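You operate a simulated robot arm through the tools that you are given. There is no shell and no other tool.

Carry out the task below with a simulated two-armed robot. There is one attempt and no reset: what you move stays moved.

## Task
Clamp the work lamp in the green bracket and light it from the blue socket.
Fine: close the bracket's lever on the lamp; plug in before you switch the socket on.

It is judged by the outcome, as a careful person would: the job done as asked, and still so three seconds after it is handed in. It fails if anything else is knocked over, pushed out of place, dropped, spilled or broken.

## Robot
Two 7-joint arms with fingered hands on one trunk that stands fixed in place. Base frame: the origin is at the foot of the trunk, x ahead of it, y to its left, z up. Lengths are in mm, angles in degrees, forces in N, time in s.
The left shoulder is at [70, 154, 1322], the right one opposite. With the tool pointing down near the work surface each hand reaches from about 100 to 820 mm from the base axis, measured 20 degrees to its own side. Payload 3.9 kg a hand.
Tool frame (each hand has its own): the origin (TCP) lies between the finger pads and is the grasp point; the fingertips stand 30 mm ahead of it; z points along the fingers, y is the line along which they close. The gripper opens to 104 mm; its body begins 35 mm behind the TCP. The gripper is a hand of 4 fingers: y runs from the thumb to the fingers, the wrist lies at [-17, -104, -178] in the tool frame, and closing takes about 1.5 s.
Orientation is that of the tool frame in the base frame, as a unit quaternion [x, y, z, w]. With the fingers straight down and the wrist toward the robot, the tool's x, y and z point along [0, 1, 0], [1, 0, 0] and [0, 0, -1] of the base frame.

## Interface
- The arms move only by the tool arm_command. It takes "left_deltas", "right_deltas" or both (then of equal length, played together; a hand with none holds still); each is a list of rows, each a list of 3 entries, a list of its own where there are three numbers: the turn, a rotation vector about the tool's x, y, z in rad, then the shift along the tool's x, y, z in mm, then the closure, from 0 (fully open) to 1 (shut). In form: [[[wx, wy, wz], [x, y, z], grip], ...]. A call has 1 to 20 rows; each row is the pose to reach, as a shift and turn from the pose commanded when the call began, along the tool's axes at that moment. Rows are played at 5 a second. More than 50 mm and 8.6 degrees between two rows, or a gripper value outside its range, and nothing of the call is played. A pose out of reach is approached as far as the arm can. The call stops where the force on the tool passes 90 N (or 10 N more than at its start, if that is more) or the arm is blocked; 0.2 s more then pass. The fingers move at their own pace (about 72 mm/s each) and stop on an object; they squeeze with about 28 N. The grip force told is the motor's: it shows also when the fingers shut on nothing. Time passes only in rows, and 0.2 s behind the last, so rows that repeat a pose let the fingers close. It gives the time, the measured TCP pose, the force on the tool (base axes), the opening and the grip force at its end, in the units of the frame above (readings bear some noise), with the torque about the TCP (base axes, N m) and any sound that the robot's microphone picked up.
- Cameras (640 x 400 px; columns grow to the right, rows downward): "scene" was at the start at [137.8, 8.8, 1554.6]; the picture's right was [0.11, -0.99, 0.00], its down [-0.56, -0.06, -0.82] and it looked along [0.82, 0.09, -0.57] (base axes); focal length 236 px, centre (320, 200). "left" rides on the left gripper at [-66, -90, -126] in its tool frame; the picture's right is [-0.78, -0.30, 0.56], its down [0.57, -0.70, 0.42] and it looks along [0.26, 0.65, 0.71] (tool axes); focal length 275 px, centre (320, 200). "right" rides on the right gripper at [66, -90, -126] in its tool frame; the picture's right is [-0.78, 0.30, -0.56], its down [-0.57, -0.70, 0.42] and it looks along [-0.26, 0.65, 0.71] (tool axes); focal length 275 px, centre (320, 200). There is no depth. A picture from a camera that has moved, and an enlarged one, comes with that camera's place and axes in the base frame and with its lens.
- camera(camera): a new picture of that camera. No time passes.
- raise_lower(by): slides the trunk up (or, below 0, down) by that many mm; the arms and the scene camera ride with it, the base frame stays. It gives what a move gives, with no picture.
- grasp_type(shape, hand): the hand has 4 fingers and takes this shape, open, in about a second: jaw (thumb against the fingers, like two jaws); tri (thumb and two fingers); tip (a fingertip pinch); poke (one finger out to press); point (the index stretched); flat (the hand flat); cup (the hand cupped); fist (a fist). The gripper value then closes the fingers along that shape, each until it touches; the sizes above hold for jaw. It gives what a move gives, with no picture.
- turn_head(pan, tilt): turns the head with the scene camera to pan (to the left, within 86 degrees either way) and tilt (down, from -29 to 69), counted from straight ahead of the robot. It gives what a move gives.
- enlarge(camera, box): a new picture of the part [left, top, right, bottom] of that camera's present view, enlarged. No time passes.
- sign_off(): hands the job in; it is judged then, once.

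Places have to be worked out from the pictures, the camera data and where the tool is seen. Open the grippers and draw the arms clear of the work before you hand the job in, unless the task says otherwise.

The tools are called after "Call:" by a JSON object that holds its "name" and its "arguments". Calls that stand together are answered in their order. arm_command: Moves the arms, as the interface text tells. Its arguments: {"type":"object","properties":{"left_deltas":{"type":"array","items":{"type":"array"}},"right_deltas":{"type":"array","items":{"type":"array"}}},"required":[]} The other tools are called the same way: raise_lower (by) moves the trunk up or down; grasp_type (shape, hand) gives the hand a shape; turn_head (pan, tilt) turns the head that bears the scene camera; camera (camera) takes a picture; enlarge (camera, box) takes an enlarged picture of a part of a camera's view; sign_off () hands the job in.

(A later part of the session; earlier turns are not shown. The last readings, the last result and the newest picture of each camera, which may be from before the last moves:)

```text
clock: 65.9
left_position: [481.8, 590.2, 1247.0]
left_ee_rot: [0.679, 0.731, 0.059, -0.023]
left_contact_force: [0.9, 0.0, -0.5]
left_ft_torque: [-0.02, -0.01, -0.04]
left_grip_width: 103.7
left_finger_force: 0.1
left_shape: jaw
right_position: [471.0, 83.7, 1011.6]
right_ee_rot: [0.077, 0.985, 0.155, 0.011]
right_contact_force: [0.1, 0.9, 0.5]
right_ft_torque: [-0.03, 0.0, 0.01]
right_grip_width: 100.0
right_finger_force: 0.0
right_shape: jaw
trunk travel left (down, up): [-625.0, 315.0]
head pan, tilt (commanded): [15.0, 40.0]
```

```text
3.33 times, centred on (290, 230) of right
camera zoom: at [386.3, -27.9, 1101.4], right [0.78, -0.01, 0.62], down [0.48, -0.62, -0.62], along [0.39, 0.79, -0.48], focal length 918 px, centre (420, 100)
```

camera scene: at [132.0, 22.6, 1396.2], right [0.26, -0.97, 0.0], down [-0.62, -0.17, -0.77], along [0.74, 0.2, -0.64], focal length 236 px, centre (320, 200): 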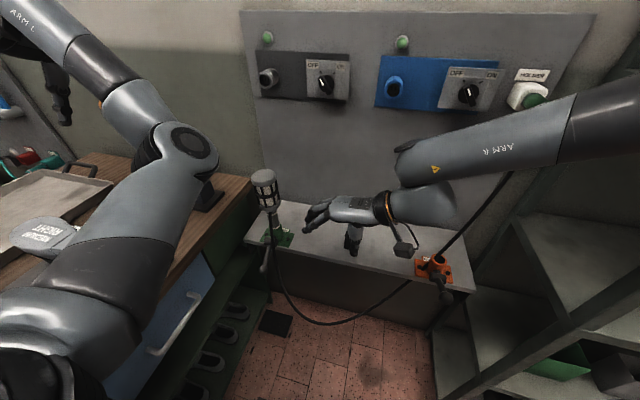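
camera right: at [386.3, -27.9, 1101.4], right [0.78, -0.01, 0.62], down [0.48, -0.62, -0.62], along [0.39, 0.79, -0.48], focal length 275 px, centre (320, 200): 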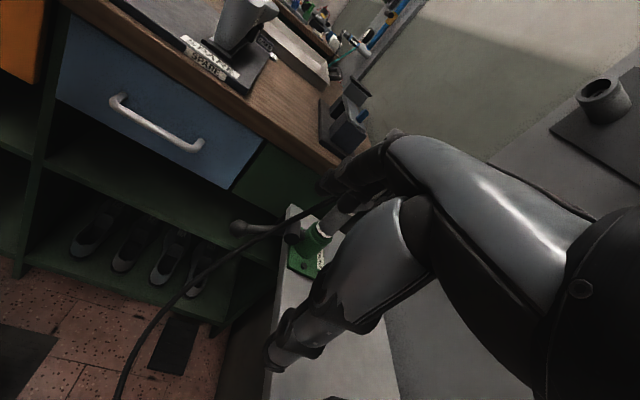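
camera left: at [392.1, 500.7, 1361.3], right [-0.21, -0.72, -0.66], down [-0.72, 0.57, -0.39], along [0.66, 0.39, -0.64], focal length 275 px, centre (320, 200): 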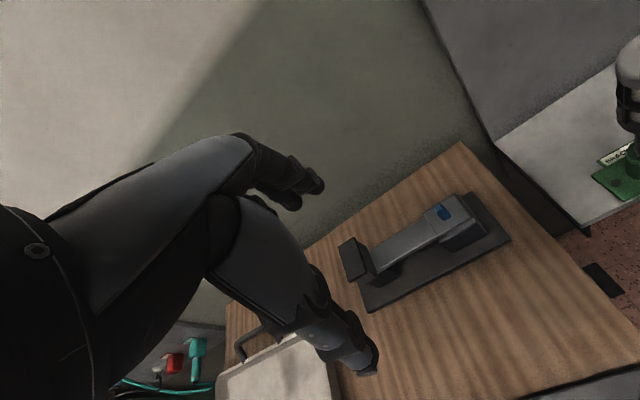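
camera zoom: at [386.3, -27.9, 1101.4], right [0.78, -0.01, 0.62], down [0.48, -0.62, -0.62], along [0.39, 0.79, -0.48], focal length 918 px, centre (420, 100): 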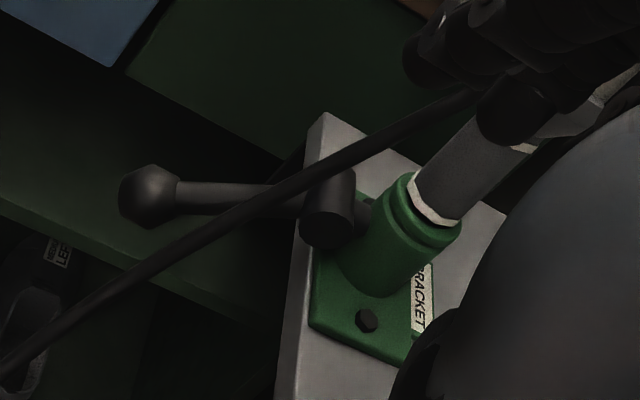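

Lever is down and the lamp is seated with its ring on the rim. Now for the plug: I'll turn the head toward the panel to measure the plug, socket and switch from this lower viewpoint.

Call:
{"name": "turn_head", "arguments": {"pan": -10, "tilt": 15}}

Call:
{"name": "camera", "arguments": {"camera": "scene"}}

Call:
{"name": "enlarge", "arguments": {"camera": "scene", "box": [300, 150, 450, 260]}}

```text
clock: 66.8
left_position: [482.2, 589.5, 1248.4]
left_ee_rot: [0.68, 0.731, 0.06, -0.024]
left_contact_force: [-0.4, 0.2, 0.1]
left_ft_torque: [-0.03, -0.03, 0.04]
left_grip_width: 103.8
left_finger_force: 0.0
left_shape: jaw
right_position: [471.1, 82.6, 1010.0]
right_ee_rot: [0.078, 0.985, 0.156, 0.013]
right_contact_force: [0.1, 0.3, 0.1]
right_ft_torque: [0.0, 0.0, -0.01]
right_grip_width: 103.7
right_finger_force: 0.2
right_shape: jaw
trunk travel left (down, up): [-625.0, 315.0]
head pan, tilt (commanded): [-10.0, 15.0]
```

```text
taken
camera scene: at [141.9, -17.1, 1435.7], right [-0.17, -0.98, 0.0], down [-0.26, 0.04, -0.97], along [0.95, -0.17, -0.26], focal length 236 px, centre (320, 200)
```

scene: 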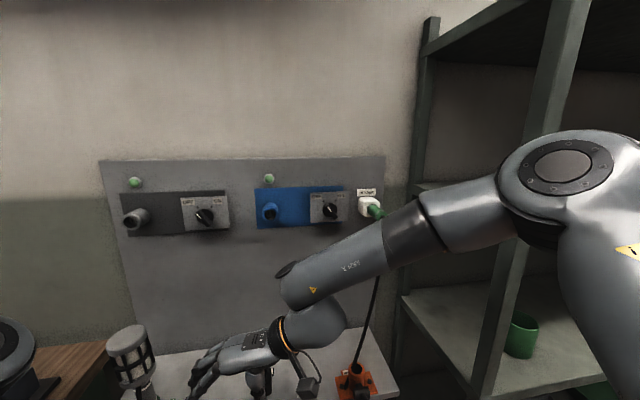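

```text
3.64 times, centred on (375, 205) of scene
camera zoom: at [141.9, -17.1, 1435.7], right [-0.17, -0.98, 0.0], down [-0.26, 0.04, -0.97], along [0.95, -0.17, -0.26], focal length 858 px, centre (120, 182)
```

zoom: 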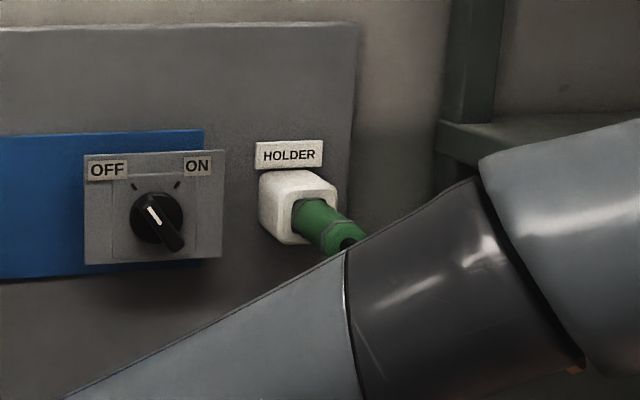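

The plug's cable end comes out near (635, -254, 1256), with the handle running toward the panel. I'll bring the right hand back to its plain fingers-down posture in free space, ready to turn for the plug.

Call:
{"name": "arm_command", "arguments": {"right_deltas": [[[0.0236, -0.0202, 0.1274], [-4.1, -13.6, -25.5], 0], [[0.0472, -0.0404, 0.2548], [-8.2, -27.2, -51], 0], [[0.0709, -0.0605, 0.3821], [-12.3, -40.8, -76.4], 0], [[0.0945, -0.0807, 0.5095], [-16.4, -54.4, -101.9], 0], [[0.1181, -0.1009, 0.6369], [-20.5, -68, -127.3], 0], [[0.1417, -0.1211, 0.7643], [-24.5, -81.6, -152.8], 0], [[0.1653, -0.1413, 0.8917], [-28.6, -95.2, -178.2], 0], [[0.189, -0.1615, 1.019], [-32.7, -108.8, -203.7], 0], [[0.2126, -0.1816, 1.1464], [-36.8, -122.4, -229.2], 0], [[0.2362, -0.2018, 1.2738], [-40.9, -136, -254.6], 0], [[0.2598, -0.222, 1.4012], [-45, -149.7, -280.1], 0], [[0.2598, -0.222, 1.4012], [-45, -149.7, -280.1], 0]]}}

Call:
{"name": "camera", "arguments": {"camera": "scene"}}

Call:
{"name": "camera", "arguments": {"camera": "right"}}

```text
clock: 68.9
left_position: [483.1, 589.7, 1247.1]
left_ee_rot: [0.68, 0.731, 0.06, -0.024]
left_contact_force: [0.9, 0.6, -0.9]
left_ft_torque: [0.0, 0.02, -0.01]
left_grip_width: 103.8
left_finger_force: 0.0
left_shape: jaw
right_position: [530.8, 23.6, 1114.8]
right_ee_rot: [0.637, 0.754, 0.135, -0.087]
right_contact_force: [-0.9, 0.1, -0.2]
right_ft_torque: [-0.01, -0.02, 0.01]
right_grip_width: 104.1
right_finger_force: 0.2
right_shape: jaw
right hand out of reach, approached as far as the arm can: row 6, 7, 8, 9, 10
trunk travel left (down, up): [-625.0, 315.0]
head pan, tilt (commanded): [-10.0, 15.0]
stopped in row 10 (right hand): the arm was blocked; the commanded pose is now the measured one
```

```text
taken
camera scene: at [142.8, -11.3, 1434.4], right [-0.12, -0.99, 0.0], down [-0.27, 0.03, -0.96], along [0.95, -0.12, -0.27], focal length 236 px, centre (320, 200)
```

scene: 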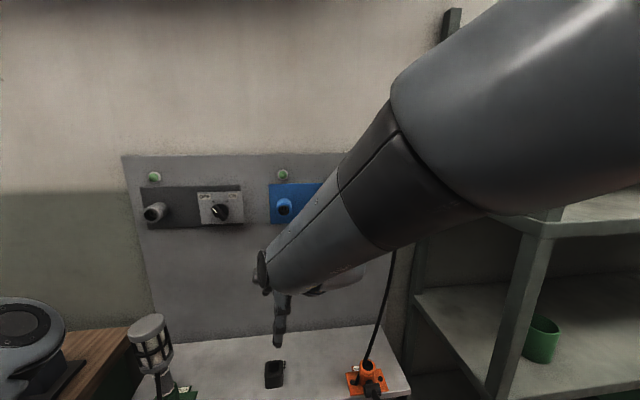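

```text
taken
camera right: at [425.4, 33.7, 1244.3], right [0.4, -0.86, 0.32], down [-0.57, -0.51, -0.64], along [0.71, 0.07, -0.7], focal length 275 px, centre (320, 200)
```

right: 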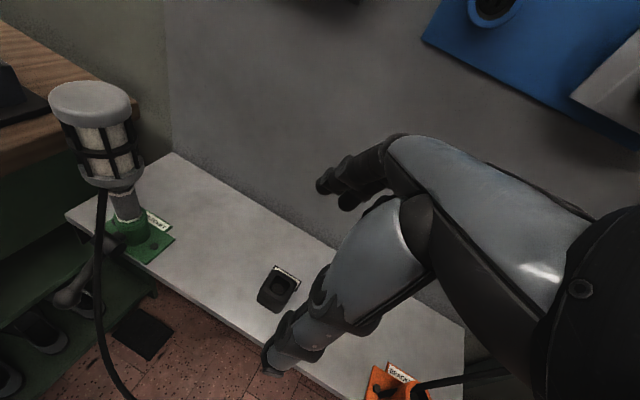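

The right arm folded up against the head region. I'll extend it forward first to open the posture and check.

Call:
{"name": "arm_command", "arguments": {"right_deltas": [[[0, 0, 0], [-10, 18, -1], 0], [[0, 0, 0], [-20, 37, -2], 0], [[0, 0, 0], [-29, 56, -4], 0], [[0, 0, 0], [-29, 56, -4], 0]]}}

Call:
{"name": "camera", "arguments": {"camera": "scene"}}

```text
clock: 69.9
left_position: [483.3, 588.1, 1247.7]
left_ee_rot: [0.679, 0.731, 0.059, -0.024]
left_contact_force: [0.4, -0.5, 0.2]
left_ft_torque: [0.02, 0.0, 0.0]
left_grip_width: 103.7
left_finger_force: 0.1
left_shape: jaw
right_position: [560.0, 30.5, 1085.3]
right_ee_rot: [0.637, 0.754, 0.135, -0.085]
right_contact_force: [0.1, 0.4, -0.9]
right_ft_torque: [-0.03, -0.05, 0.02]
right_grip_width: 104.0
right_finger_force: 0.1
right_shape: jaw
right hand out of reach, approached as far as the arm can: row 1, 2, 3, 4
trunk travel left (down, up): [-625.0, 315.0]
head pan, tilt (commanded): [-10.0, 15.0]
```

```text
taken
camera scene: at [142.2, -16.7, 1435.7], right [-0.17, -0.98, 0.0], down [-0.26, 0.04, -0.97], along [0.95, -0.17, -0.26], focal length 236 px, centre (320, 200)
```

scene: 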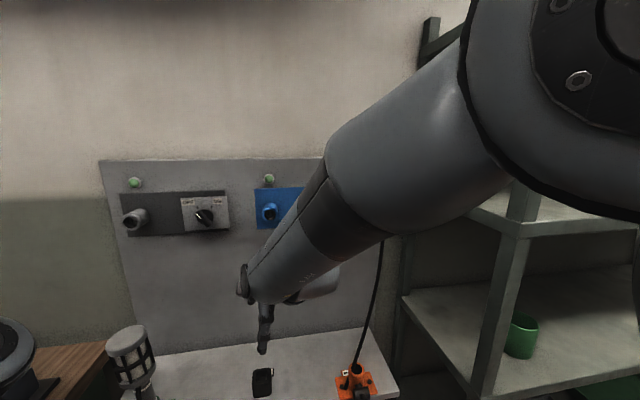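

The elbow is up beside the head while the hand is near the middle. I'll move the hand to the right and up with the plain orientation, which carries the elbow away from the head.

Call:
{"name": "arm_command", "arguments": {"right_deltas": [[[0.012, -0.052, 0.028], [-22.6, -1.2, -27.5], 0], [[0.023, -0.105, 0.055], [-45.2, -2.3, -55], 0], [[0.035, -0.157, 0.083], [-67.8, -3.5, -82.5], 0], [[0.047, -0.209, 0.111], [-90.4, -4.6, -110], 0], [[0.058, -0.262, 0.138], [-113, -5.8, -137.5], 0], [[0.07, -0.314, 0.166], [-135.5, -6.9, -165.3], 0], [[0.07, -0.314, 0.166], [-135.5, -6.9, -165.3], 0]]}}

Call:
{"name": "camera", "arguments": {"camera": "scene"}}

Call:
{"name": "camera", "arguments": {"camera": "right"}}

```text
clock: 70.7
left_position: [482.2, 589.2, 1247.2]
left_ee_rot: [0.679, 0.731, 0.059, -0.023]
left_contact_force: [-0.7, 0.7, -0.5]
left_ft_torque: [0.0, 0.0, -0.03]
left_grip_width: 103.4
left_finger_force: 0.1
left_shape: jaw
right_position: [530.9, 23.2, 1079.1]
right_ee_rot: [0.687, 0.702, 0.125, -0.141]
right_contact_force: [-0.4, 1.0, 0.9]
right_ft_torque: [0.0, 0.0, -0.02]
right_grip_width: 104.1
right_finger_force: 0.1
right_shape: jaw
right hand out of reach, approached as far as the arm can: row 1, 2, 3
trunk travel left (down, up): [-625.0, 315.0]
head pan, tilt (commanded): [-10.0, 15.0]
stopped in row 3 (right hand): the arm was blocked; the commanded pose is now the measured one
```

```text
taken
camera scene: at [141.6, -20.9, 1440.4], right [-0.22, -0.98, 0.0], down [-0.2, 0.05, -0.98], along [0.95, -0.22, -0.21], focal length 236 px, centre (320, 200)
```

scene: 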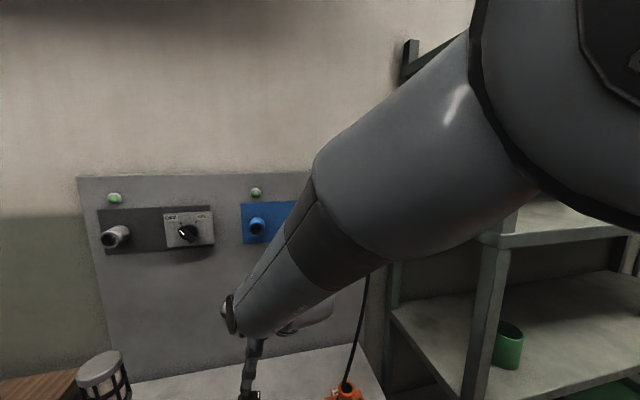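

```text
taken
camera right: at [442.6, 35.5, 1221.1], right [0.32, -0.92, 0.22], down [-0.7, -0.39, -0.59], along [0.63, 0.03, -0.77], focal length 275 px, centre (320, 200)
```

right: 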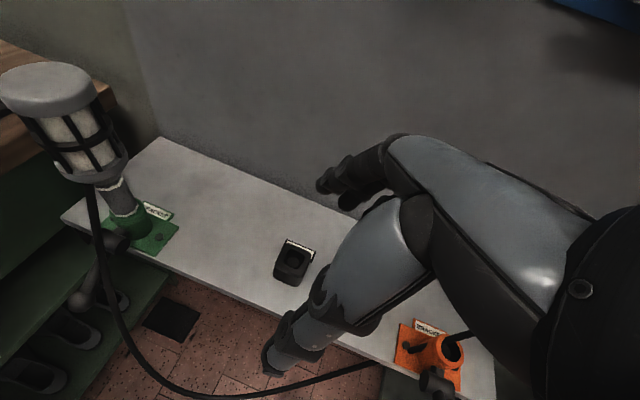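

The right elbow is now pressing on the head. I'll undo this: turn the right hand back to its sideways orientation and lower it, which swings the elbow away.

Call:
{"name": "arm_command", "arguments": {"right_deltas": [[[-0.001, -0.011, -0.14], [0.5, -0.9, 8.7], 0], [[-0.002, -0.022, -0.281], [1.1, -1.7, 17.5], 0], [[-0.004, -0.032, -0.421], [1.6, -2.6, 26.2], 0], [[-0.005, -0.043, -0.562], [2.2, -3.5, 35], 0], [[-0.006, -0.054, -0.702], [2.7, -4.4, 43.7], 0], [[-0.007, -0.065, -0.843], [3.2, -5.2, 52.4], 0], [[-0.008, -0.076, -0.983], [3.8, -6.1, 61.2], 0], [[-0.01, -0.086, -1.124], [4.3, -7, 69.9], 0], [[-0.011, -0.097, -1.264], [4.9, -7.8, 78.7], 0], [[-0.012, -0.108, -1.405], [5.4, -8.7, 87.4], 0], [[-0.012, -0.108, -1.405], [5.4, -8.7, 87.4], 0]]}}

Call:
{"name": "camera", "arguments": {"camera": "scene"}}

```text
clock: 73.1
left_position: [482.0, 589.7, 1247.9]
left_ee_rot: [0.679, 0.731, 0.059, -0.024]
left_contact_force: [-0.6, -0.3, -0.2]
left_ft_torque: [0.0, -0.02, 0.01]
left_grip_width: 103.6
left_finger_force: 0.1
left_shape: jaw
right_position: [517.8, 59.0, 1002.3]
right_ee_rot: [0.076, 0.985, 0.156, 0.015]
right_contact_force: [0.4, -0.3, -0.1]
right_ft_torque: [0.04, -0.02, -0.02]
right_grip_width: 103.8
right_finger_force: 0.1
right_shape: jaw
trunk travel left (down, up): [-625.0, 315.0]
head pan, tilt (commanded): [-10.0, 15.0]
```

```text
taken
camera scene: at [141.6, -17.0, 1435.8], right [-0.17, -0.98, 0.0], down [-0.25, 0.04, -0.97], along [0.95, -0.17, -0.26], focal length 236 px, centre (320, 200)
```

scene: 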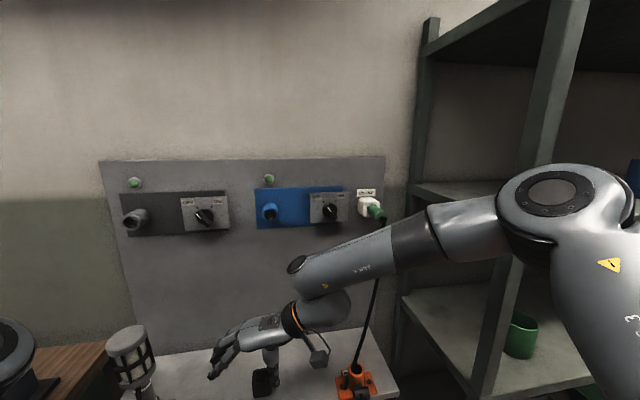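

The arm recovered cleanly, and the plug is fully in view. I'll zoom in on the plug, switch and socket for measuring.

Call:
{"name": "enlarge", "arguments": {"camera": "scene", "box": [300, 170, 410, 250]}}

Call:
{"name": "enlarge", "arguments": {"camera": "scene", "box": [235, 170, 355, 240]}}

```text
5.00 times, centred on (355, 210) of scene
camera zoom: at [141.6, -17.0, 1435.8], right [-0.17, -0.98, 0.0], down [-0.25, 0.04, -0.97], along [0.95, -0.17, -0.26], focal length 1180 px, centre (145, 150)
```

zoom: 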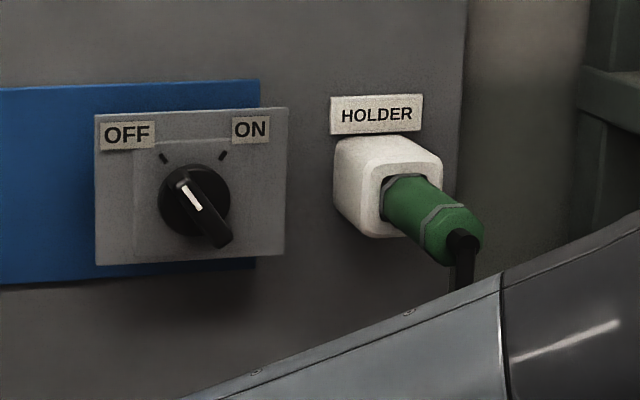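

```text
5.33 times, centred on (295, 205) of scene
camera zoom: at [141.6, -17.0, 1435.8], right [-0.17, -0.98, 0.0], down [-0.25, 0.04, -0.97], along [0.95, -0.17, -0.26], focal length 1259 px, centre (453, 173)
```

zoom: 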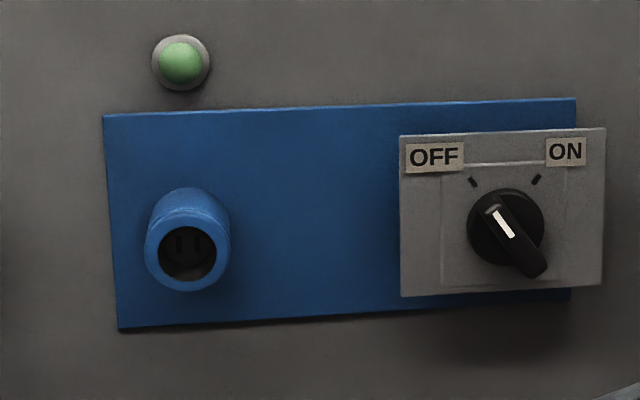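

The socket mouth now comes out at (721, 7.5, 1247), the plug's rear end near (667, -270, 1238), and the knob near (750, -153, 1239). The left arm reaching across with its wrist to the left suits the plug better, so I'll raise the trunk 300 mm for a natural elbow-down posture.

Call:
{"name": "raise_lower", "arguments": {"by": 300}}

Call:
{"name": "camera", "arguments": {"camera": "scene"}}

```text
clock: 76.1
left_position: [482.1, 589.3, 1548.3]
left_ee_rot: [0.679, 0.731, 0.059, -0.024]
left_contact_force: [-0.3, 0.2, 0.7]
left_ft_torque: [0.0, 0.02, -0.03]
left_grip_width: 104.1
left_finger_force: 0.1
left_shape: jaw
right_position: [518.9, 58.7, 1301.7]
right_ee_rot: [0.076, 0.985, 0.157, 0.015]
right_contact_force: [0.3, 0.6, -0.4]
right_ft_torque: [0.01, 0.0, 0.01]
right_grip_width: 103.9
right_finger_force: 0.1
right_shape: jaw
trunk travel left (down, up): [-925.0, 15.0]
head pan, tilt (commanded): [-10.0, 15.0]
```

```text
taken
camera scene: at [142.1, -16.9, 1735.7], right [-0.17, -0.98, 0.0], down [-0.26, 0.04, -0.97], along [0.95, -0.17, -0.26], focal length 236 px, centre (320, 200)
```

scene: 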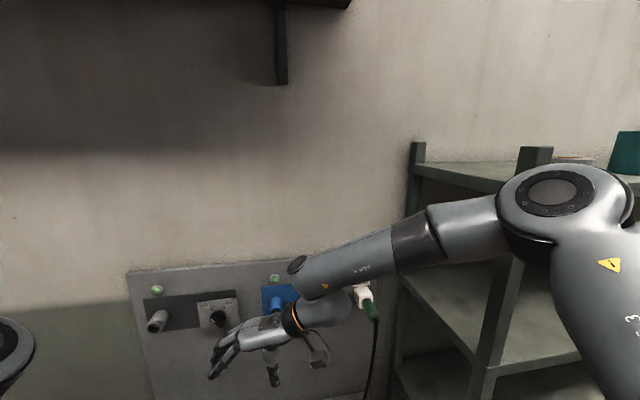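

Both hands rode up cleanly. I'll lower the right hand, out of the left arm's way, to a parking spot in front of the bench.

Call:
{"name": "arm_command", "arguments": {"right_deltas": [[[0, 0, 0], [5.1, -21.3, 34.2], 0], [[0, 0, 0], [10.2, -42.6, 68.4], 0], [[0, 0, 0], [15.3, -63.9, 102.6], 0], [[0, 0, 0], [20.4, -85.2, 136.8], 0], [[0, 0, 0], [25.6, -106.6, 171], 0], [[0, 0, 0], [30.7, -127.9, 205.2], 0], [[0, 0, 0], [35.8, -149.2, 239.4], 0], [[0, 0, 0], [40.9, -170.5, 273.6], 0], [[0, 0, 0], [46, -191.8, 307.8], 0], [[0, 0, 0], [46, -191.8, 307.8], 0]]}}

Call:
{"name": "turn_head", "arguments": {"pan": -10, "tilt": 38}}

Call:
{"name": "camera", "arguments": {"camera": "scene"}}

```text
clock: 78.3
left_position: [481.9, 588.6, 1547.8]
left_ee_rot: [0.679, 0.731, 0.06, -0.025]
left_contact_force: [0.7, -0.1, 0.9]
left_ft_torque: [-0.01, -0.04, -0.03]
left_grip_width: 103.5
left_finger_force: 0.1
left_shape: jaw
right_position: [462.4, -20.0, 950.7]
right_ee_rot: [0.076, 0.985, 0.157, 0.014]
right_contact_force: [0.8, 0.8, -0.4]
right_ft_torque: [-0.02, -0.01, -0.01]
right_grip_width: 104.2
right_finger_force: 0.1
right_shape: jaw
trunk travel left (down, up): [-925.0, 15.0]
head pan, tilt (commanded): [-10.0, 15.0]
```

```text
clock: 79.1
left_position: [481.6, 588.7, 1547.5]
left_ee_rot: [0.679, 0.731, 0.06, -0.025]
left_contact_force: [-0.8, -0.8, 0.5]
left_ft_torque: [-0.01, 0.02, 0.0]
left_grip_width: 103.8
left_finger_force: 0.0
left_shape: jaw
right_position: [463.1, -19.8, 950.7]
right_ee_rot: [0.077, 0.984, 0.157, 0.016]
right_contact_force: [-0.7, -0.5, 0.3]
right_ft_torque: [-0.01, -0.02, -0.01]
right_grip_width: 103.9
right_finger_force: 0.1
right_shape: jaw
trunk travel left (down, up): [-925.0, 15.0]
head pan, tilt (commanded): [-10.0, 38.0]
```

```text
taken
camera scene: at [135.0, -15.6, 1699.3], right [-0.17, -0.98, 0.0], down [-0.61, 0.11, -0.79], along [0.78, -0.14, -0.62], focal length 236 px, centre (320, 200)
```

scene: 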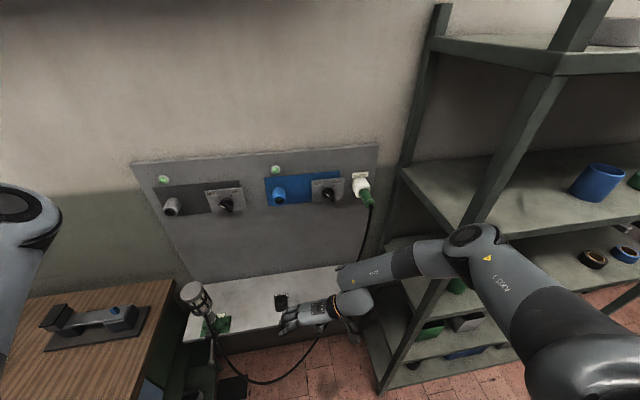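

The right arm is parked low. Now I'll bring the left hand across in front of the panel at a safe height, turning it half-way toward the plug grasp (fingers forward-down, closing left-right).

Call:
{"name": "arm_command", "arguments": {"left_deltas": [[[-0.029, 0.019, 0.063], [-37.9, 0, 8], 0], [[-0.057, 0.039, 0.126], [-75.9, 0, 16], 0], [[-0.086, 0.058, 0.189], [-113.8, 0.1, 24], 0], [[-0.115, 0.077, 0.252], [-151.7, 0.1, 32], 0], [[-0.143, 0.097, 0.315], [-189.7, 0.1, 40], 0], [[-0.172, 0.116, 0.378], [-227.6, 0.1, 48], 0], [[-0.201, 0.135, 0.441], [-265.5, 0.2, 56], 0], [[-0.229, 0.155, 0.504], [-303.5, 0.2, 64], 0], [[-0.258, 0.174, 0.567], [-341.4, 0.2, 72], 0], [[-0.287, 0.193, 0.63], [-379.3, 0.2, 80], 0], [[-0.315, 0.213, 0.693], [-417.3, 0.3, 88], 0], [[-0.344, 0.232, 0.756], [-455.2, 0.3, 96], 0], [[-0.344, 0.232, 0.756], [-455.2, 0.3, 96], 0]]}}

Call:
{"name": "camera", "arguments": {"camera": "scene"}}

Call:
{"name": "camera", "arguments": {"camera": "left"}}

```text
clock: 81.7
left_position: [527.5, 204.1, 1421.2]
left_ee_rot: [0.853, 0.436, 0.28, -0.061]
left_contact_force: [0.3, 0.0, -0.3]
left_ft_torque: [0.01, -0.02, -0.01]
left_grip_width: 103.9
left_finger_force: 0.0
left_shape: jaw
left hand out of reach, approached as far as the arm can: row 8, 9
right_position: [462.1, -19.6, 951.3]
right_ee_rot: [0.075, 0.985, 0.155, 0.015]
right_contact_force: [0.1, 0.4, 0.7]
right_ft_torque: [-0.05, -0.01, 0.01]
right_grip_width: 103.9
right_finger_force: 0.2
right_shape: jaw
trunk travel left (down, up): [-925.0, 15.0]
head pan, tilt (commanded): [-10.0, 38.0]
stopped in row 12 (left hand): the arm was blocked; the commanded pose is now the measured one
```

```text
taken
camera scene: at [135.9, -15.6, 1699.1], right [-0.17, -0.98, 0.0], down [-0.61, 0.11, -0.79], along [0.78, -0.14, -0.62], focal length 236 px, centre (320, 200)
```

scene: 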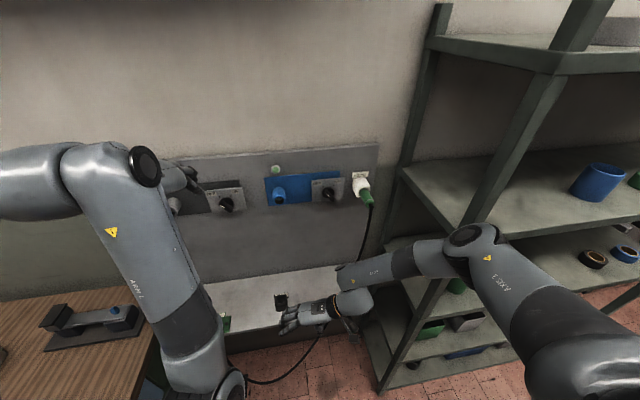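

```text
taken
camera left: at [373.3, 167.8, 1479.4], right [-0.35, -0.17, -0.92], down [-0.1, 0.98, -0.15], along [0.93, 0.04, -0.36], focal length 275 px, centre (320, 200)
```

left: 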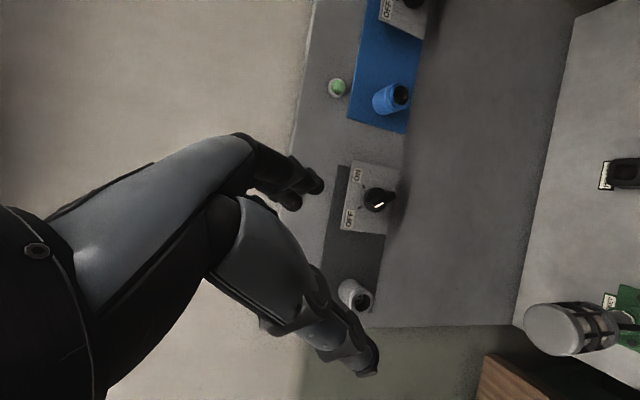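

The left arm folded too tightly with the wrist so close in. I'll move the hand forward 90 mm to open the elbow before going further across.

Call:
{"name": "arm_command", "arguments": {"left_deltas": [[[0, 0, 0], [10.4, 17.5, 9.5], 0], [[0, 0, 0], [20.8, 35, 19.1], 0], [[0, 0, 0], [31.2, 52.5, 28.6], 0], [[0, 0, 0], [41.7, 70, 38.2], 0], [[0, 0, 0], [41.7, 70, 38.2], 0]]}}

Call:
{"name": "camera", "arguments": {"camera": "scene"}}

```text
clock: 82.9
left_position: [617.4, 202.6, 1421.3]
left_ee_rot: [0.853, 0.435, 0.281, -0.059]
left_contact_force: [0.4, 0.0, -0.1]
left_ft_torque: [-0.01, -0.01, 0.03]
left_grip_width: 103.9
left_finger_force: 0.1
left_shape: jaw
right_position: [462.9, -19.3, 950.4]
right_ee_rot: [0.077, 0.985, 0.156, 0.014]
right_contact_force: [-0.1, -0.6, 0.1]
right_ft_torque: [-0.01, 0.01, -0.01]
right_grip_width: 103.8
right_finger_force: 0.0
right_shape: jaw
trunk travel left (down, up): [-925.0, 15.0]
head pan, tilt (commanded): [-10.0, 38.0]
```

```text
taken
camera scene: at [135.1, -15.9, 1699.2], right [-0.17, -0.98, 0.0], down [-0.61, 0.11, -0.79], along [0.78, -0.14, -0.62], focal length 236 px, centre (320, 200)
```

scene: 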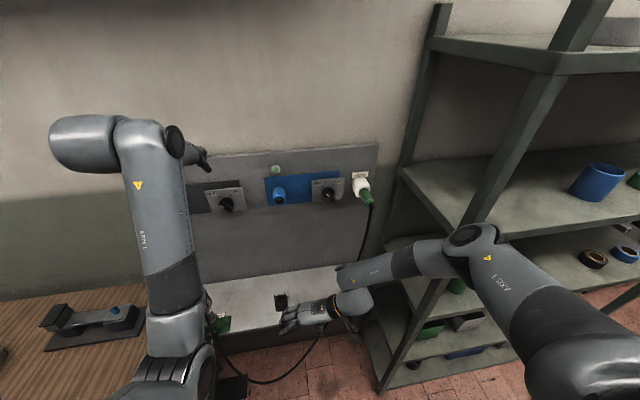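

That opened the elbow. I'll go on across to a staging point behind and above the plug, turning the rest of the way, in two halves.

Call:
{"name": "arm_command", "arguments": {"left_deltas": [[[-0.038, 0.012, 0.066], [-32.2, 22.7, -7.6], 0], [[-0.076, 0.023, 0.131], [-64.4, 45.5, -15.1], 0], [[-0.115, 0.035, 0.197], [-96.6, 68.2, -22.7], 0], [[-0.153, 0.046, 0.262], [-128.7, 90.9, -30.3], 0], [[-0.191, 0.058, 0.328], [-160.9, 113.7, -37.8], 0], [[-0.229, 0.069, 0.394], [-193.1, 136.4, -45.4], 0], [[-0.229, 0.069, 0.394], [-193.1, 136.4, -45.4], 0]]}}

Call:
{"name": "camera", "arguments": {"camera": "scene"}}

Call:
{"name": "camera", "arguments": {"camera": "left"}}

```text
clock: 84.5
left_position: [613.9, -34.0, 1375.4]
left_ee_rot: [0.913, 0.223, 0.34, -0.032]
left_contact_force: [0.2, 0.4, -0.4]
left_ft_torque: [-0.01, 0.04, 0.01]
left_grip_width: 103.8
left_finger_force: 0.1
left_shape: jaw
right_position: [461.7, -21.9, 951.4]
right_ee_rot: [0.076, 0.985, 0.157, 0.015]
right_contact_force: [0.5, 0.1, -0.6]
right_ft_torque: [0.03, 0.0, 0.05]
right_grip_width: 103.8
right_finger_force: 0.0
right_shape: jaw
trunk travel left (down, up): [-925.0, 15.0]
head pan, tilt (commanded): [-10.0, 38.0]
```

```text
taken
camera scene: at [134.9, -15.6, 1699.2], right [-0.17, -0.98, 0.0], down [-0.61, 0.11, -0.79], along [0.78, -0.14, -0.62], focal length 236 px, centre (320, 200)
```

scene: 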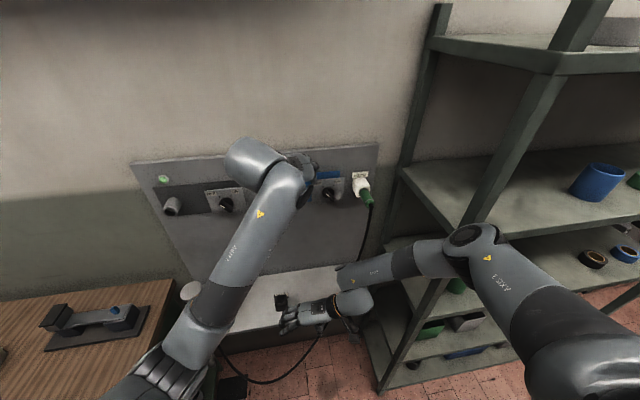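

```text
taken
camera left: at [454.1, -5.6, 1423.0], right [-0.31, 0.08, -0.95], down [0.34, 0.94, -0.03], along [0.89, -0.33, -0.32], focal length 275 px, centre (320, 200)
```

left: 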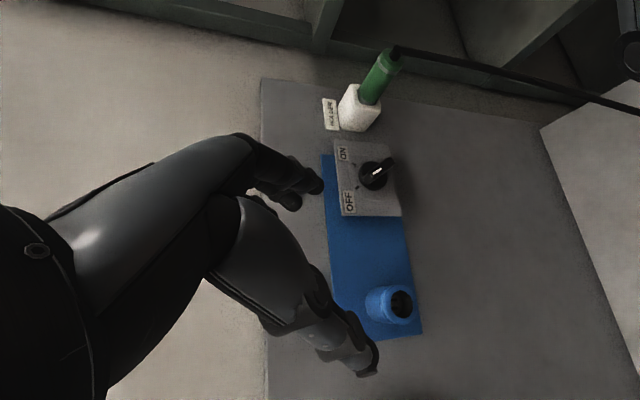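

That works well; the left camera already sees the plug, switch and socket. I'll do the second half to the staging point.

Call:
{"name": "arm_command", "arguments": {"left_deltas": [[[-0.038, 0.012, 0.066], [-25, 30, -10], 0], [[-0.076, 0.023, 0.131], [-50, 60, -20], 0], [[-0.115, 0.035, 0.197], [-75, 90, -30], 0], [[-0.153, 0.046, 0.262], [-100, 120, -40], 0], [[-0.191, 0.058, 0.328], [-125, 150, -50], 0], [[-0.229, 0.069, 0.394], [-143, 178, -55], 0], [[-0.229, 0.069, 0.394], [-143, 178, -55], 0]]}}

Call:
{"name": "camera", "arguments": {"camera": "scene"}}

Call:
{"name": "camera", "arguments": {"camera": "left"}}

```text
clock: 86.1
left_position: [561.8, -260.2, 1344.7]
left_ee_rot: [0.925, -0.001, 0.381, -0.001]
left_contact_force: [0.7, -0.3, -0.6]
left_ft_torque: [0.0, -0.02, 0.0]
left_grip_width: 104.1
left_finger_force: 0.1
left_shape: jaw
right_position: [462.8, -20.3, 950.6]
right_ee_rot: [0.076, 0.985, 0.157, 0.015]
right_contact_force: [0.7, 0.2, -0.3]
right_ft_torque: [0.01, 0.0, -0.02]
right_grip_width: 104.1
right_finger_force: 0.0
right_shape: jaw
trunk travel left (down, up): [-925.0, 15.0]
head pan, tilt (commanded): [-10.0, 38.0]
```

```text
taken
camera scene: at [135.1, -15.5, 1699.2], right [-0.17, -0.98, 0.0], down [-0.61, 0.11, -0.79], along [0.78, -0.14, -0.62], focal length 236 px, centre (320, 200)
```

scene: 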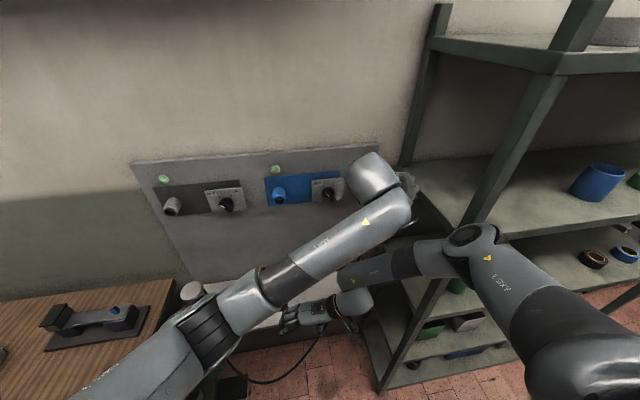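

```text
taken
camera left: at [425.5, -170.8, 1388.0], right [-0.16, 0.3, -0.94], down [0.71, 0.7, 0.1], along [0.69, -0.65, -0.32], focal length 275 px, centre (320, 200)
```

left: 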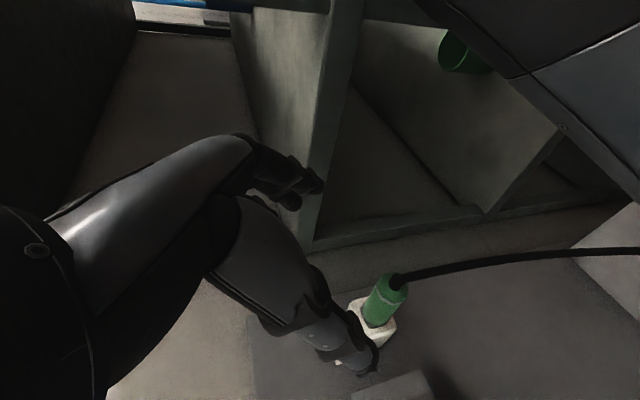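

The left hand is behind and above the plug in the right orientation, and this camera confirms the plug's rear end at (667, -270, 1237). I'll zoom in for the handle's extent.

Call:
{"name": "enlarge", "arguments": {"camera": "left", "box": [310, 230, 450, 370]}}

```text
2.86 times, centred on (380, 300) of left
camera zoom: at [425.5, -170.8, 1388.0], right [-0.16, 0.3, -0.94], down [0.71, 0.7, 0.1], along [0.69, -0.65, -0.32], focal length 786 px, centre (149, -86)
```

zoom: 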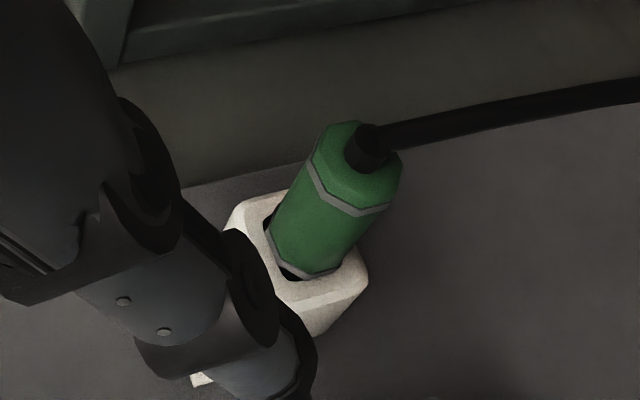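

The handle runs from x≈667 to about 752 and is roughly 33 mm thick. I'll steepen the hand by 15°, narrow the opening to about 70 mm, and move to a pre-grasp point 100 mm short of the handle.

Call:
{"name": "arm_command", "arguments": {"left_deltas": [[[0, -0.087, 0], [16.5, 3.3, 25], 0.15], [[0, -0.175, 0], [33, 6.6, 50], 0.3], [[0, -0.2618, 0], [49.5, 10, 75], 0.3], [[0, -0.2618, 0], [49.5, 10, 75], 0.3]]}}

Call:
{"name": "camera", "arguments": {"camera": "left"}}

Call:
{"name": "camera", "arguments": {"camera": "scene"}}

```text
clock: 87.1
left_position: [646.9, -269.5, 1327.8]
left_ee_rot: [0.966, -0.001, 0.257, -0.001]
left_contact_force: [0.2, 0.9, -0.1]
left_ft_torque: [-0.05, -0.02, -0.02]
left_grip_width: 73.2
left_finger_force: 0.1
left_shape: jaw
right_position: [462.4, -22.0, 951.4]
right_ee_rot: [0.076, 0.985, 0.157, 0.015]
right_contact_force: [-0.1, 0.5, 0.3]
right_ft_torque: [0.0, -0.01, -0.04]
right_grip_width: 104.1
right_finger_force: 0.0
right_shape: jaw
trunk travel left (down, up): [-925.0, 15.0]
head pan, tilt (commanded): [-10.0, 38.0]
```

```text
taken
camera left: at [528.1, -181.6, 1404.7], right [-0.4, 0.3, -0.87], down [0.71, 0.7, -0.08], along [0.58, -0.65, -0.49], focal length 275 px, centre (320, 200)
```

left: 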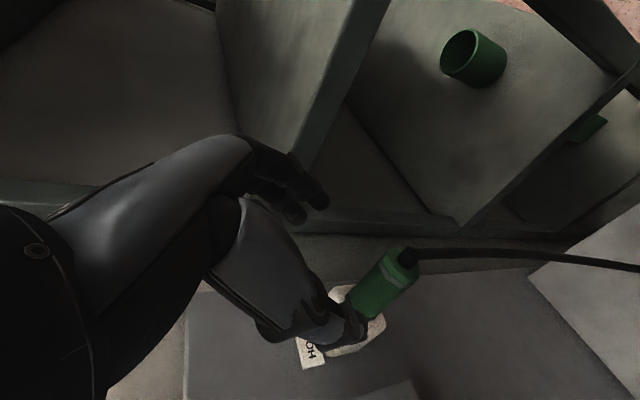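

```text
taken
camera scene: at [134.4, -16.2, 1699.2], right [-0.17, -0.98, 0.0], down [-0.61, 0.11, -0.79], along [0.78, -0.14, -0.62], focal length 236 px, centre (320, 200)
```

scene: 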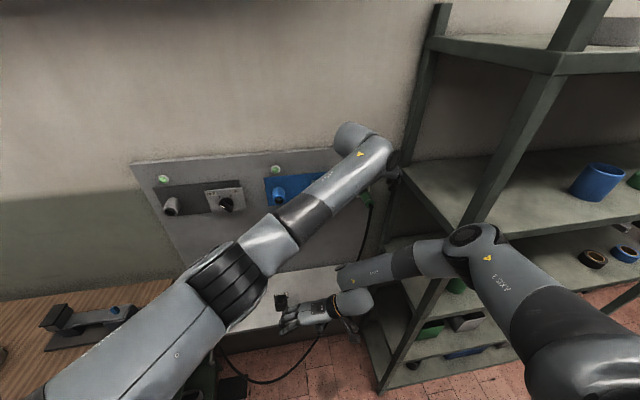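

Orientation is right and the plug's rear end is confirmed near (665, -271, 1236). I'll slide along the finger direction onto the handle with the fingers apart.

Call:
{"name": "arm_command", "arguments": {"left_deltas": [[[0, 0, 0], [-0.5, 0.3, 30], 0.3], [[0, 0, 0], [-1, 0.6, 60], 0.3], [[0, 0, 0], [-1.3, 0.9, 82], 0.3], [[0, 0, 0], [-1.6, 1, 97], 0.3], [[0, 0, 0], [-1.6, 1, 97], 0.3]]}}

Call:
{"name": "camera", "arguments": {"camera": "left"}}

Call:
{"name": "enlarge", "arguments": {"camera": "scene", "box": [300, 110, 440, 260]}}

```text
clock: 88.3
left_position: [690.0, -252.5, 1262.2]
left_ee_rot: [0.965, 0.011, 0.262, -0.005]
left_contact_force: [0.1, 0.1, -0.1]
left_ft_torque: [-0.04, 0.0, 0.0]
left_grip_width: 72.8
left_finger_force: 0.1
left_shape: jaw
left hand out of reach, approached as far as the arm can: row 3, 4, 5
right_position: [461.6, -21.1, 950.3]
right_ee_rot: [0.076, 0.985, 0.156, 0.015]
right_contact_force: [0.1, 0.6, -0.1]
right_ft_torque: [-0.01, 0.01, 0.02]
right_grip_width: 104.0
right_finger_force: 0.1
right_shape: jaw
trunk travel left (down, up): [-925.0, 15.0]
head pan, tilt (commanded): [-10.0, 38.0]
```

```text
taken
camera left: at [567.4, -167.5, 1338.8], right [-0.4, 0.29, -0.87], down [0.69, 0.72, -0.08], along [0.6, -0.63, -0.48], focal length 275 px, centre (320, 200)
```

left: 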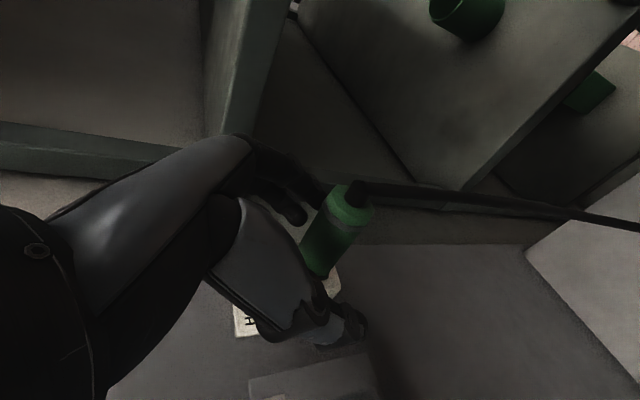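

```text
2.67 times, centred on (370, 185) of scene
camera zoom: at [135.2, -17.2, 1699.1], right [-0.17, -0.98, 0.0], down [-0.61, 0.11, -0.79], along [0.78, -0.14, -0.62], focal length 629 px, centre (187, 240)
```

zoom: 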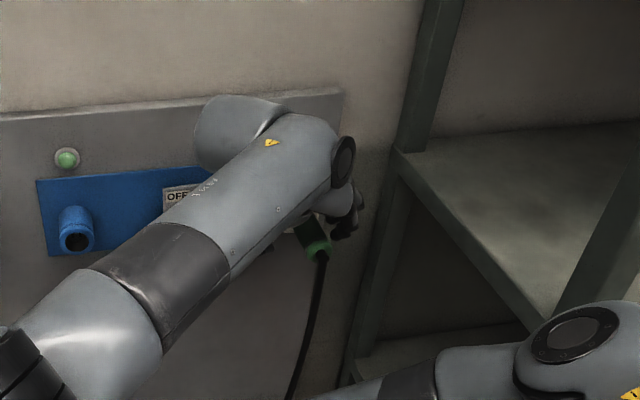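

The arm can't quite reach: it stopped about 18 mm to the left and 20 mm high. I'll back off upward, raise the parked right hand, then lower the trunk and lean the hand so its wrist sits closer to the left shoulder.

Call:
{"name": "arm_command", "arguments": {"left_deltas": [[[0, 0, 0], [0, 0, -40], 0.3], [[0, 0, 0], [0, 0, -80], 0.3], [[0, 0, 0], [0, 0, -120], 0.3], [[0, 0, 0], [12, -8, -150], 0.3], [[0, 0, 0], [24, -16, -180], 0.3], [[0, 0, 0], [36, -24, -210], 0.3], [[0, 0, 0], [47.3, -31, -236], 0.3], [[0, 0, 0], [47.3, -31, -236], 0.3]], "right_deltas": [[[0, 0, 0], [0, 6.2, -19], 0], [[0, 0, 0], [0, 12.4, -38], 0], [[0, 0, 0], [0, 18.5, -57], 0], [[0, 0, 0], [0, 24.7, -76], 0], [[0, 0, 0], [0, 30.9, -95], 0], [[0, 0, 0], [0, 37.1, -114], 0], [[0, 0, 0], [0, 37.1, -114], 0], [[0, 0, 0], [0, 37.1, -114], 0]]}}

Call:
{"name": "raise_lower", "arguments": {"by": -120}}

Call:
{"name": "camera", "arguments": {"camera": "scene"}}

Call:
{"name": "camera", "arguments": {"camera": "left"}}

```text
clock: 90.1
left_position: [599.3, -238.1, 1485.8]
left_ee_rot: [0.966, -0.002, 0.257, -0.001]
left_contact_force: [0.3, -0.7, 0.0]
left_ft_torque: [-0.02, 0.03, 0.03]
left_grip_width: 73.0
left_finger_force: 0.2
left_shape: jaw
right_position: [462.4, -20.9, 1070.4]
right_ee_rot: [0.076, 0.985, 0.156, 0.015]
right_contact_force: [-0.1, -0.1, 0.0]
right_ft_torque: [0.02, -0.02, -0.04]
right_grip_width: 104.0
right_finger_force: 0.1
right_shape: jaw
trunk travel left (down, up): [-925.0, 15.0]
head pan, tilt (commanded): [-10.0, 38.0]
```

```text
clock: 91.6
left_position: [599.3, -238.0, 1366.3]
left_ee_rot: [0.966, -0.001, 0.257, 0.0]
left_contact_force: [0.5, 0.1, -0.3]
left_ft_torque: [-0.03, -0.04, 0.02]
left_grip_width: 72.7
left_finger_force: 0.0
left_shape: jaw
right_position: [460.5, -21.2, 949.5]
right_ee_rot: [0.076, 0.985, 0.156, 0.014]
right_contact_force: [-0.1, -0.4, -0.5]
right_ft_torque: [0.01, 0.02, 0.02]
right_grip_width: 103.7
right_finger_force: 0.1
right_shape: jaw
trunk travel left (down, up): [-805.0, 135.0]
head pan, tilt (commanded): [-10.0, 38.0]
```

```text
taken
camera scene: at [134.8, -16.0, 1579.2], right [-0.17, -0.98, 0.0], down [-0.61, 0.11, -0.79], along [0.78, -0.14, -0.62], focal length 236 px, centre (320, 200)
```

scene: 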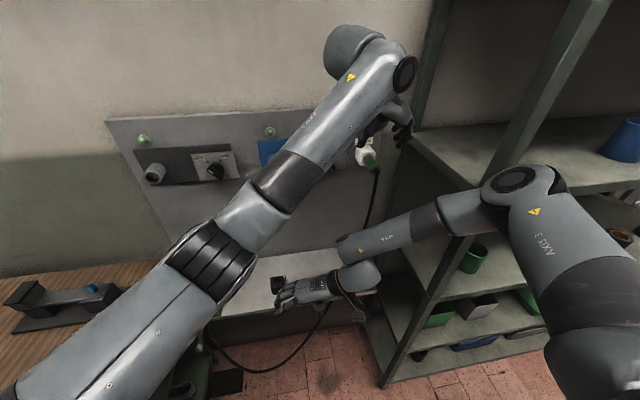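

```text
taken
camera left: at [479.8, -149.7, 1443.7], right [-0.4, 0.3, -0.87], down [0.71, 0.7, -0.08], along [0.58, -0.65, -0.49], focal length 275 px, centre (320, 200)
```

left: 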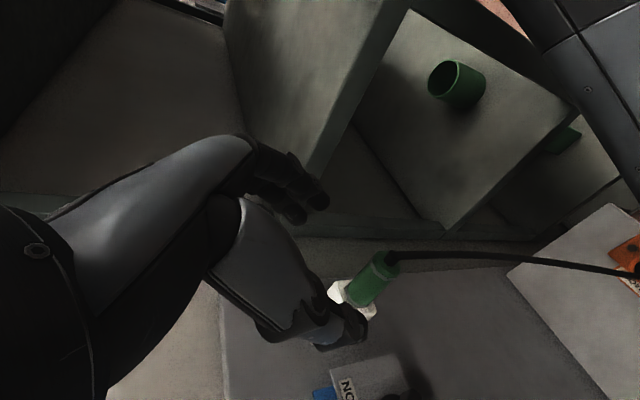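

The trunk is lower and the hand is clear above the plug. I'll lean the hand 30° to the left and go to a pre-grasp point 90 mm from the handle.

Call:
{"name": "arm_command", "arguments": {"left_deltas": [[[-0.11, 0.022, -0.07], [0.7, -1, 19.3], 0.3], [[-0.221, 0.044, -0.14], [1.4, -2, 38.6], 0.3], [[-0.331, 0.065, -0.211], [2, -3, 57.9], 0.3], [[-0.442, 0.087, -0.281], [2.7, -4, 77.2], 0.3], [[-0.442, 0.087, -0.281], [2.7, -4, 77.2], 0.3]]}}

Call:
{"name": "camera", "arguments": {"camera": "left"}}

Call:
{"name": "camera", "arguments": {"camera": "scene"}}

```text
clock: 92.8
left_position: [639.9, -234.5, 1301.4]
left_ee_rot: [0.922, 0.077, 0.29, 0.246]
left_contact_force: [-0.6, -0.1, 0.1]
left_ft_torque: [-0.02, 0.03, -0.03]
left_grip_width: 72.6
left_finger_force: 0.1
left_shape: jaw
right_position: [461.1, -20.9, 949.9]
right_ee_rot: [0.076, 0.985, 0.156, 0.015]
right_contact_force: [1.0, 0.1, -0.4]
right_ft_torque: [0.01, 0.02, -0.01]
right_grip_width: 103.8
right_finger_force: 0.0
right_shape: jaw
trunk travel left (down, up): [-805.0, 135.0]
head pan, tilt (commanded): [-10.0, 38.0]
```

```text
taken
camera left: at [513.7, -125.0, 1313.0], right [-0.32, -0.19, -0.93], down [0.71, 0.6, -0.37], along [0.63, -0.78, -0.05], focal length 275 px, centre (320, 200)
```

left: 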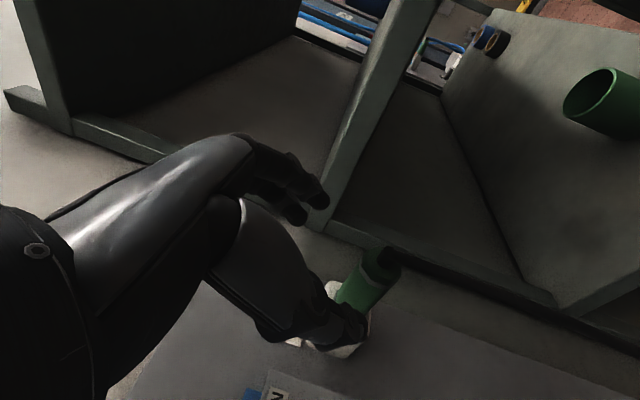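

```text
taken
camera scene: at [134.8, -16.1, 1579.2], right [-0.17, -0.98, 0.0], down [-0.61, 0.11, -0.79], along [0.78, -0.14, -0.62], focal length 236 px, centre (320, 200)
```

scene: 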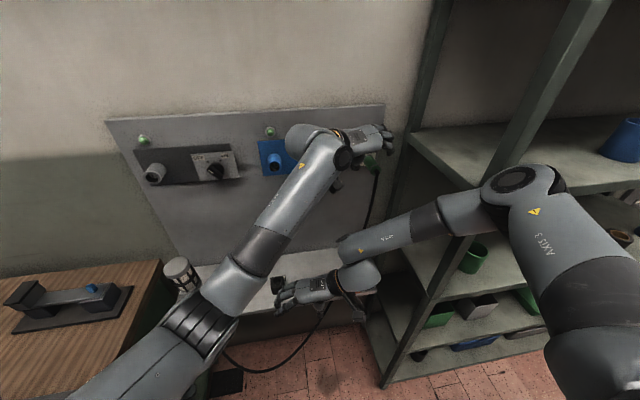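

The pose is reached exactly, and the plug's rear end again shows at (664, -271, 1238). I'll slide in along the finger direction onto the handle.

Call:
{"name": "arm_command", "arguments": {"left_deltas": [[[0, 0, 0], [0, 0, 25], 0.3], [[0, 0, 0], [0, 0, 50], 0.3], [[0, 0, 0], [0, 0, 70], 0.3], [[0, 0, 0], [0, 0, 80], 0.3], [[0, 0, 0], [0, 0, 88], 0.3], [[0, 0, 0], [0, 0, 88], 0.3]]}}

Call:
{"name": "camera", "arguments": {"camera": "left"}}

Call:
{"name": "enlarge", "arguments": {"camera": "scene", "box": [310, 90, 430, 210]}}

```text
clock: 94.2
left_position: [690.5, -269.6, 1239.0]
left_ee_rot: [0.922, 0.077, 0.29, 0.246]
left_contact_force: [0.1, -0.3, 0.0]
left_ft_torque: [0.0, -0.01, -0.02]
left_grip_width: 73.1
left_finger_force: 0.1
left_shape: jaw
right_position: [461.5, -20.7, 951.6]
right_ee_rot: [0.076, 0.985, 0.156, 0.014]
right_contact_force: [0.9, 1.9, -0.3]
right_ft_torque: [-0.02, -0.01, -0.02]
right_grip_width: 104.1
right_finger_force: 0.0
right_shape: jaw
trunk travel left (down, up): [-805.0, 135.0]
head pan, tilt (commanded): [-10.0, 38.0]
```

```text
taken
camera left: at [564.2, -161.0, 1250.6], right [-0.32, -0.19, -0.93], down [0.71, 0.6, -0.37], along [0.63, -0.78, -0.05], focal length 275 px, centre (320, 200)
```

left: 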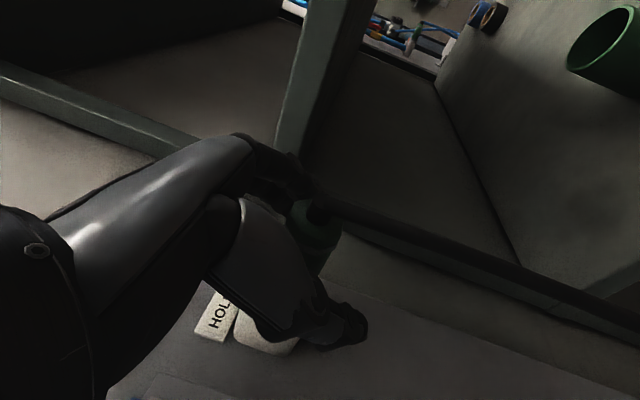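

```text
3.33 times, centred on (370, 150) of scene
camera zoom: at [134.8, -16.1, 1579.2], right [-0.17, -0.98, 0.0], down [-0.61, 0.11, -0.79], along [0.78, -0.14, -0.62], focal length 787 px, centre (153, 367)
```

zoom: 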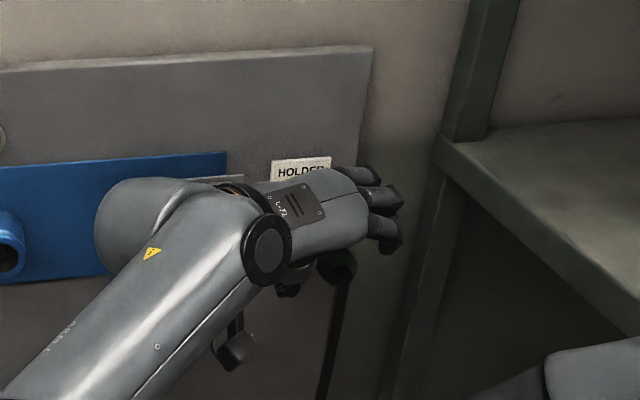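

The handle lies between thumb and fingers and nothing is touched. I'll close the hand on it.

Call:
{"name": "arm_command", "arguments": {"left_deltas": [[[0, 0, 0], [0, 0, 0], 0.45], [[0, 0, 0], [0, 0, 0], 0.6], [[0, 0, 0], [0, 0, 0], 0.8], [[0, 0, 0], [0, 0, 0], 1], [[0, 0, 0], [0, 0, 0], 1], [[0, 0, 0], [0, 0, 0], 1], [[0, 0, 0], [0, 0, 0], 1]]}}

Call:
{"name": "camera", "arguments": {"camera": "left"}}

```text
clock: 95.8
left_position: [690.7, -270.9, 1235.9]
left_ee_rot: [0.922, 0.078, 0.289, 0.245]
left_contact_force: [-0.1, -0.9, -6.7]
left_ft_torque: [-0.09, -0.15, -0.18]
left_grip_width: 17.3
left_finger_force: 28.2
left_shape: jaw
right_position: [462.7, -19.8, 950.3]
right_ee_rot: [0.076, 0.985, 0.157, 0.015]
right_contact_force: [-0.4, -0.8, 0.0]
right_ft_torque: [0.01, -0.02, 0.01]
right_grip_width: 103.9
right_finger_force: 0.1
right_shape: jaw
trunk travel left (down, up): [-805.0, 135.0]
head pan, tilt (commanded): [-10.0, 38.0]
```

```text
taken
camera left: at [565.1, -161.7, 1249.4], right [-0.32, -0.19, -0.93], down [0.71, 0.6, -0.37], along [0.63, -0.78, -0.06], focal length 275 px, centre (320, 200)
```

left: 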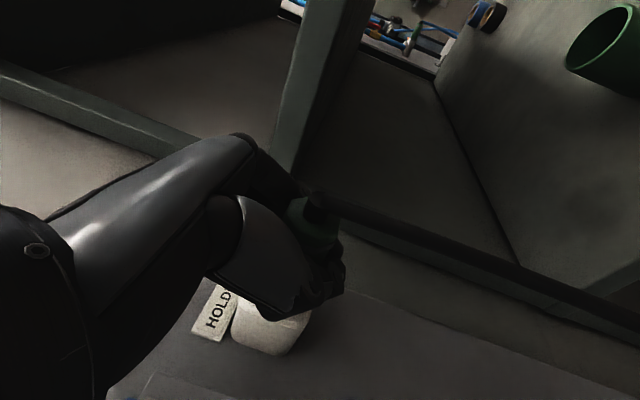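

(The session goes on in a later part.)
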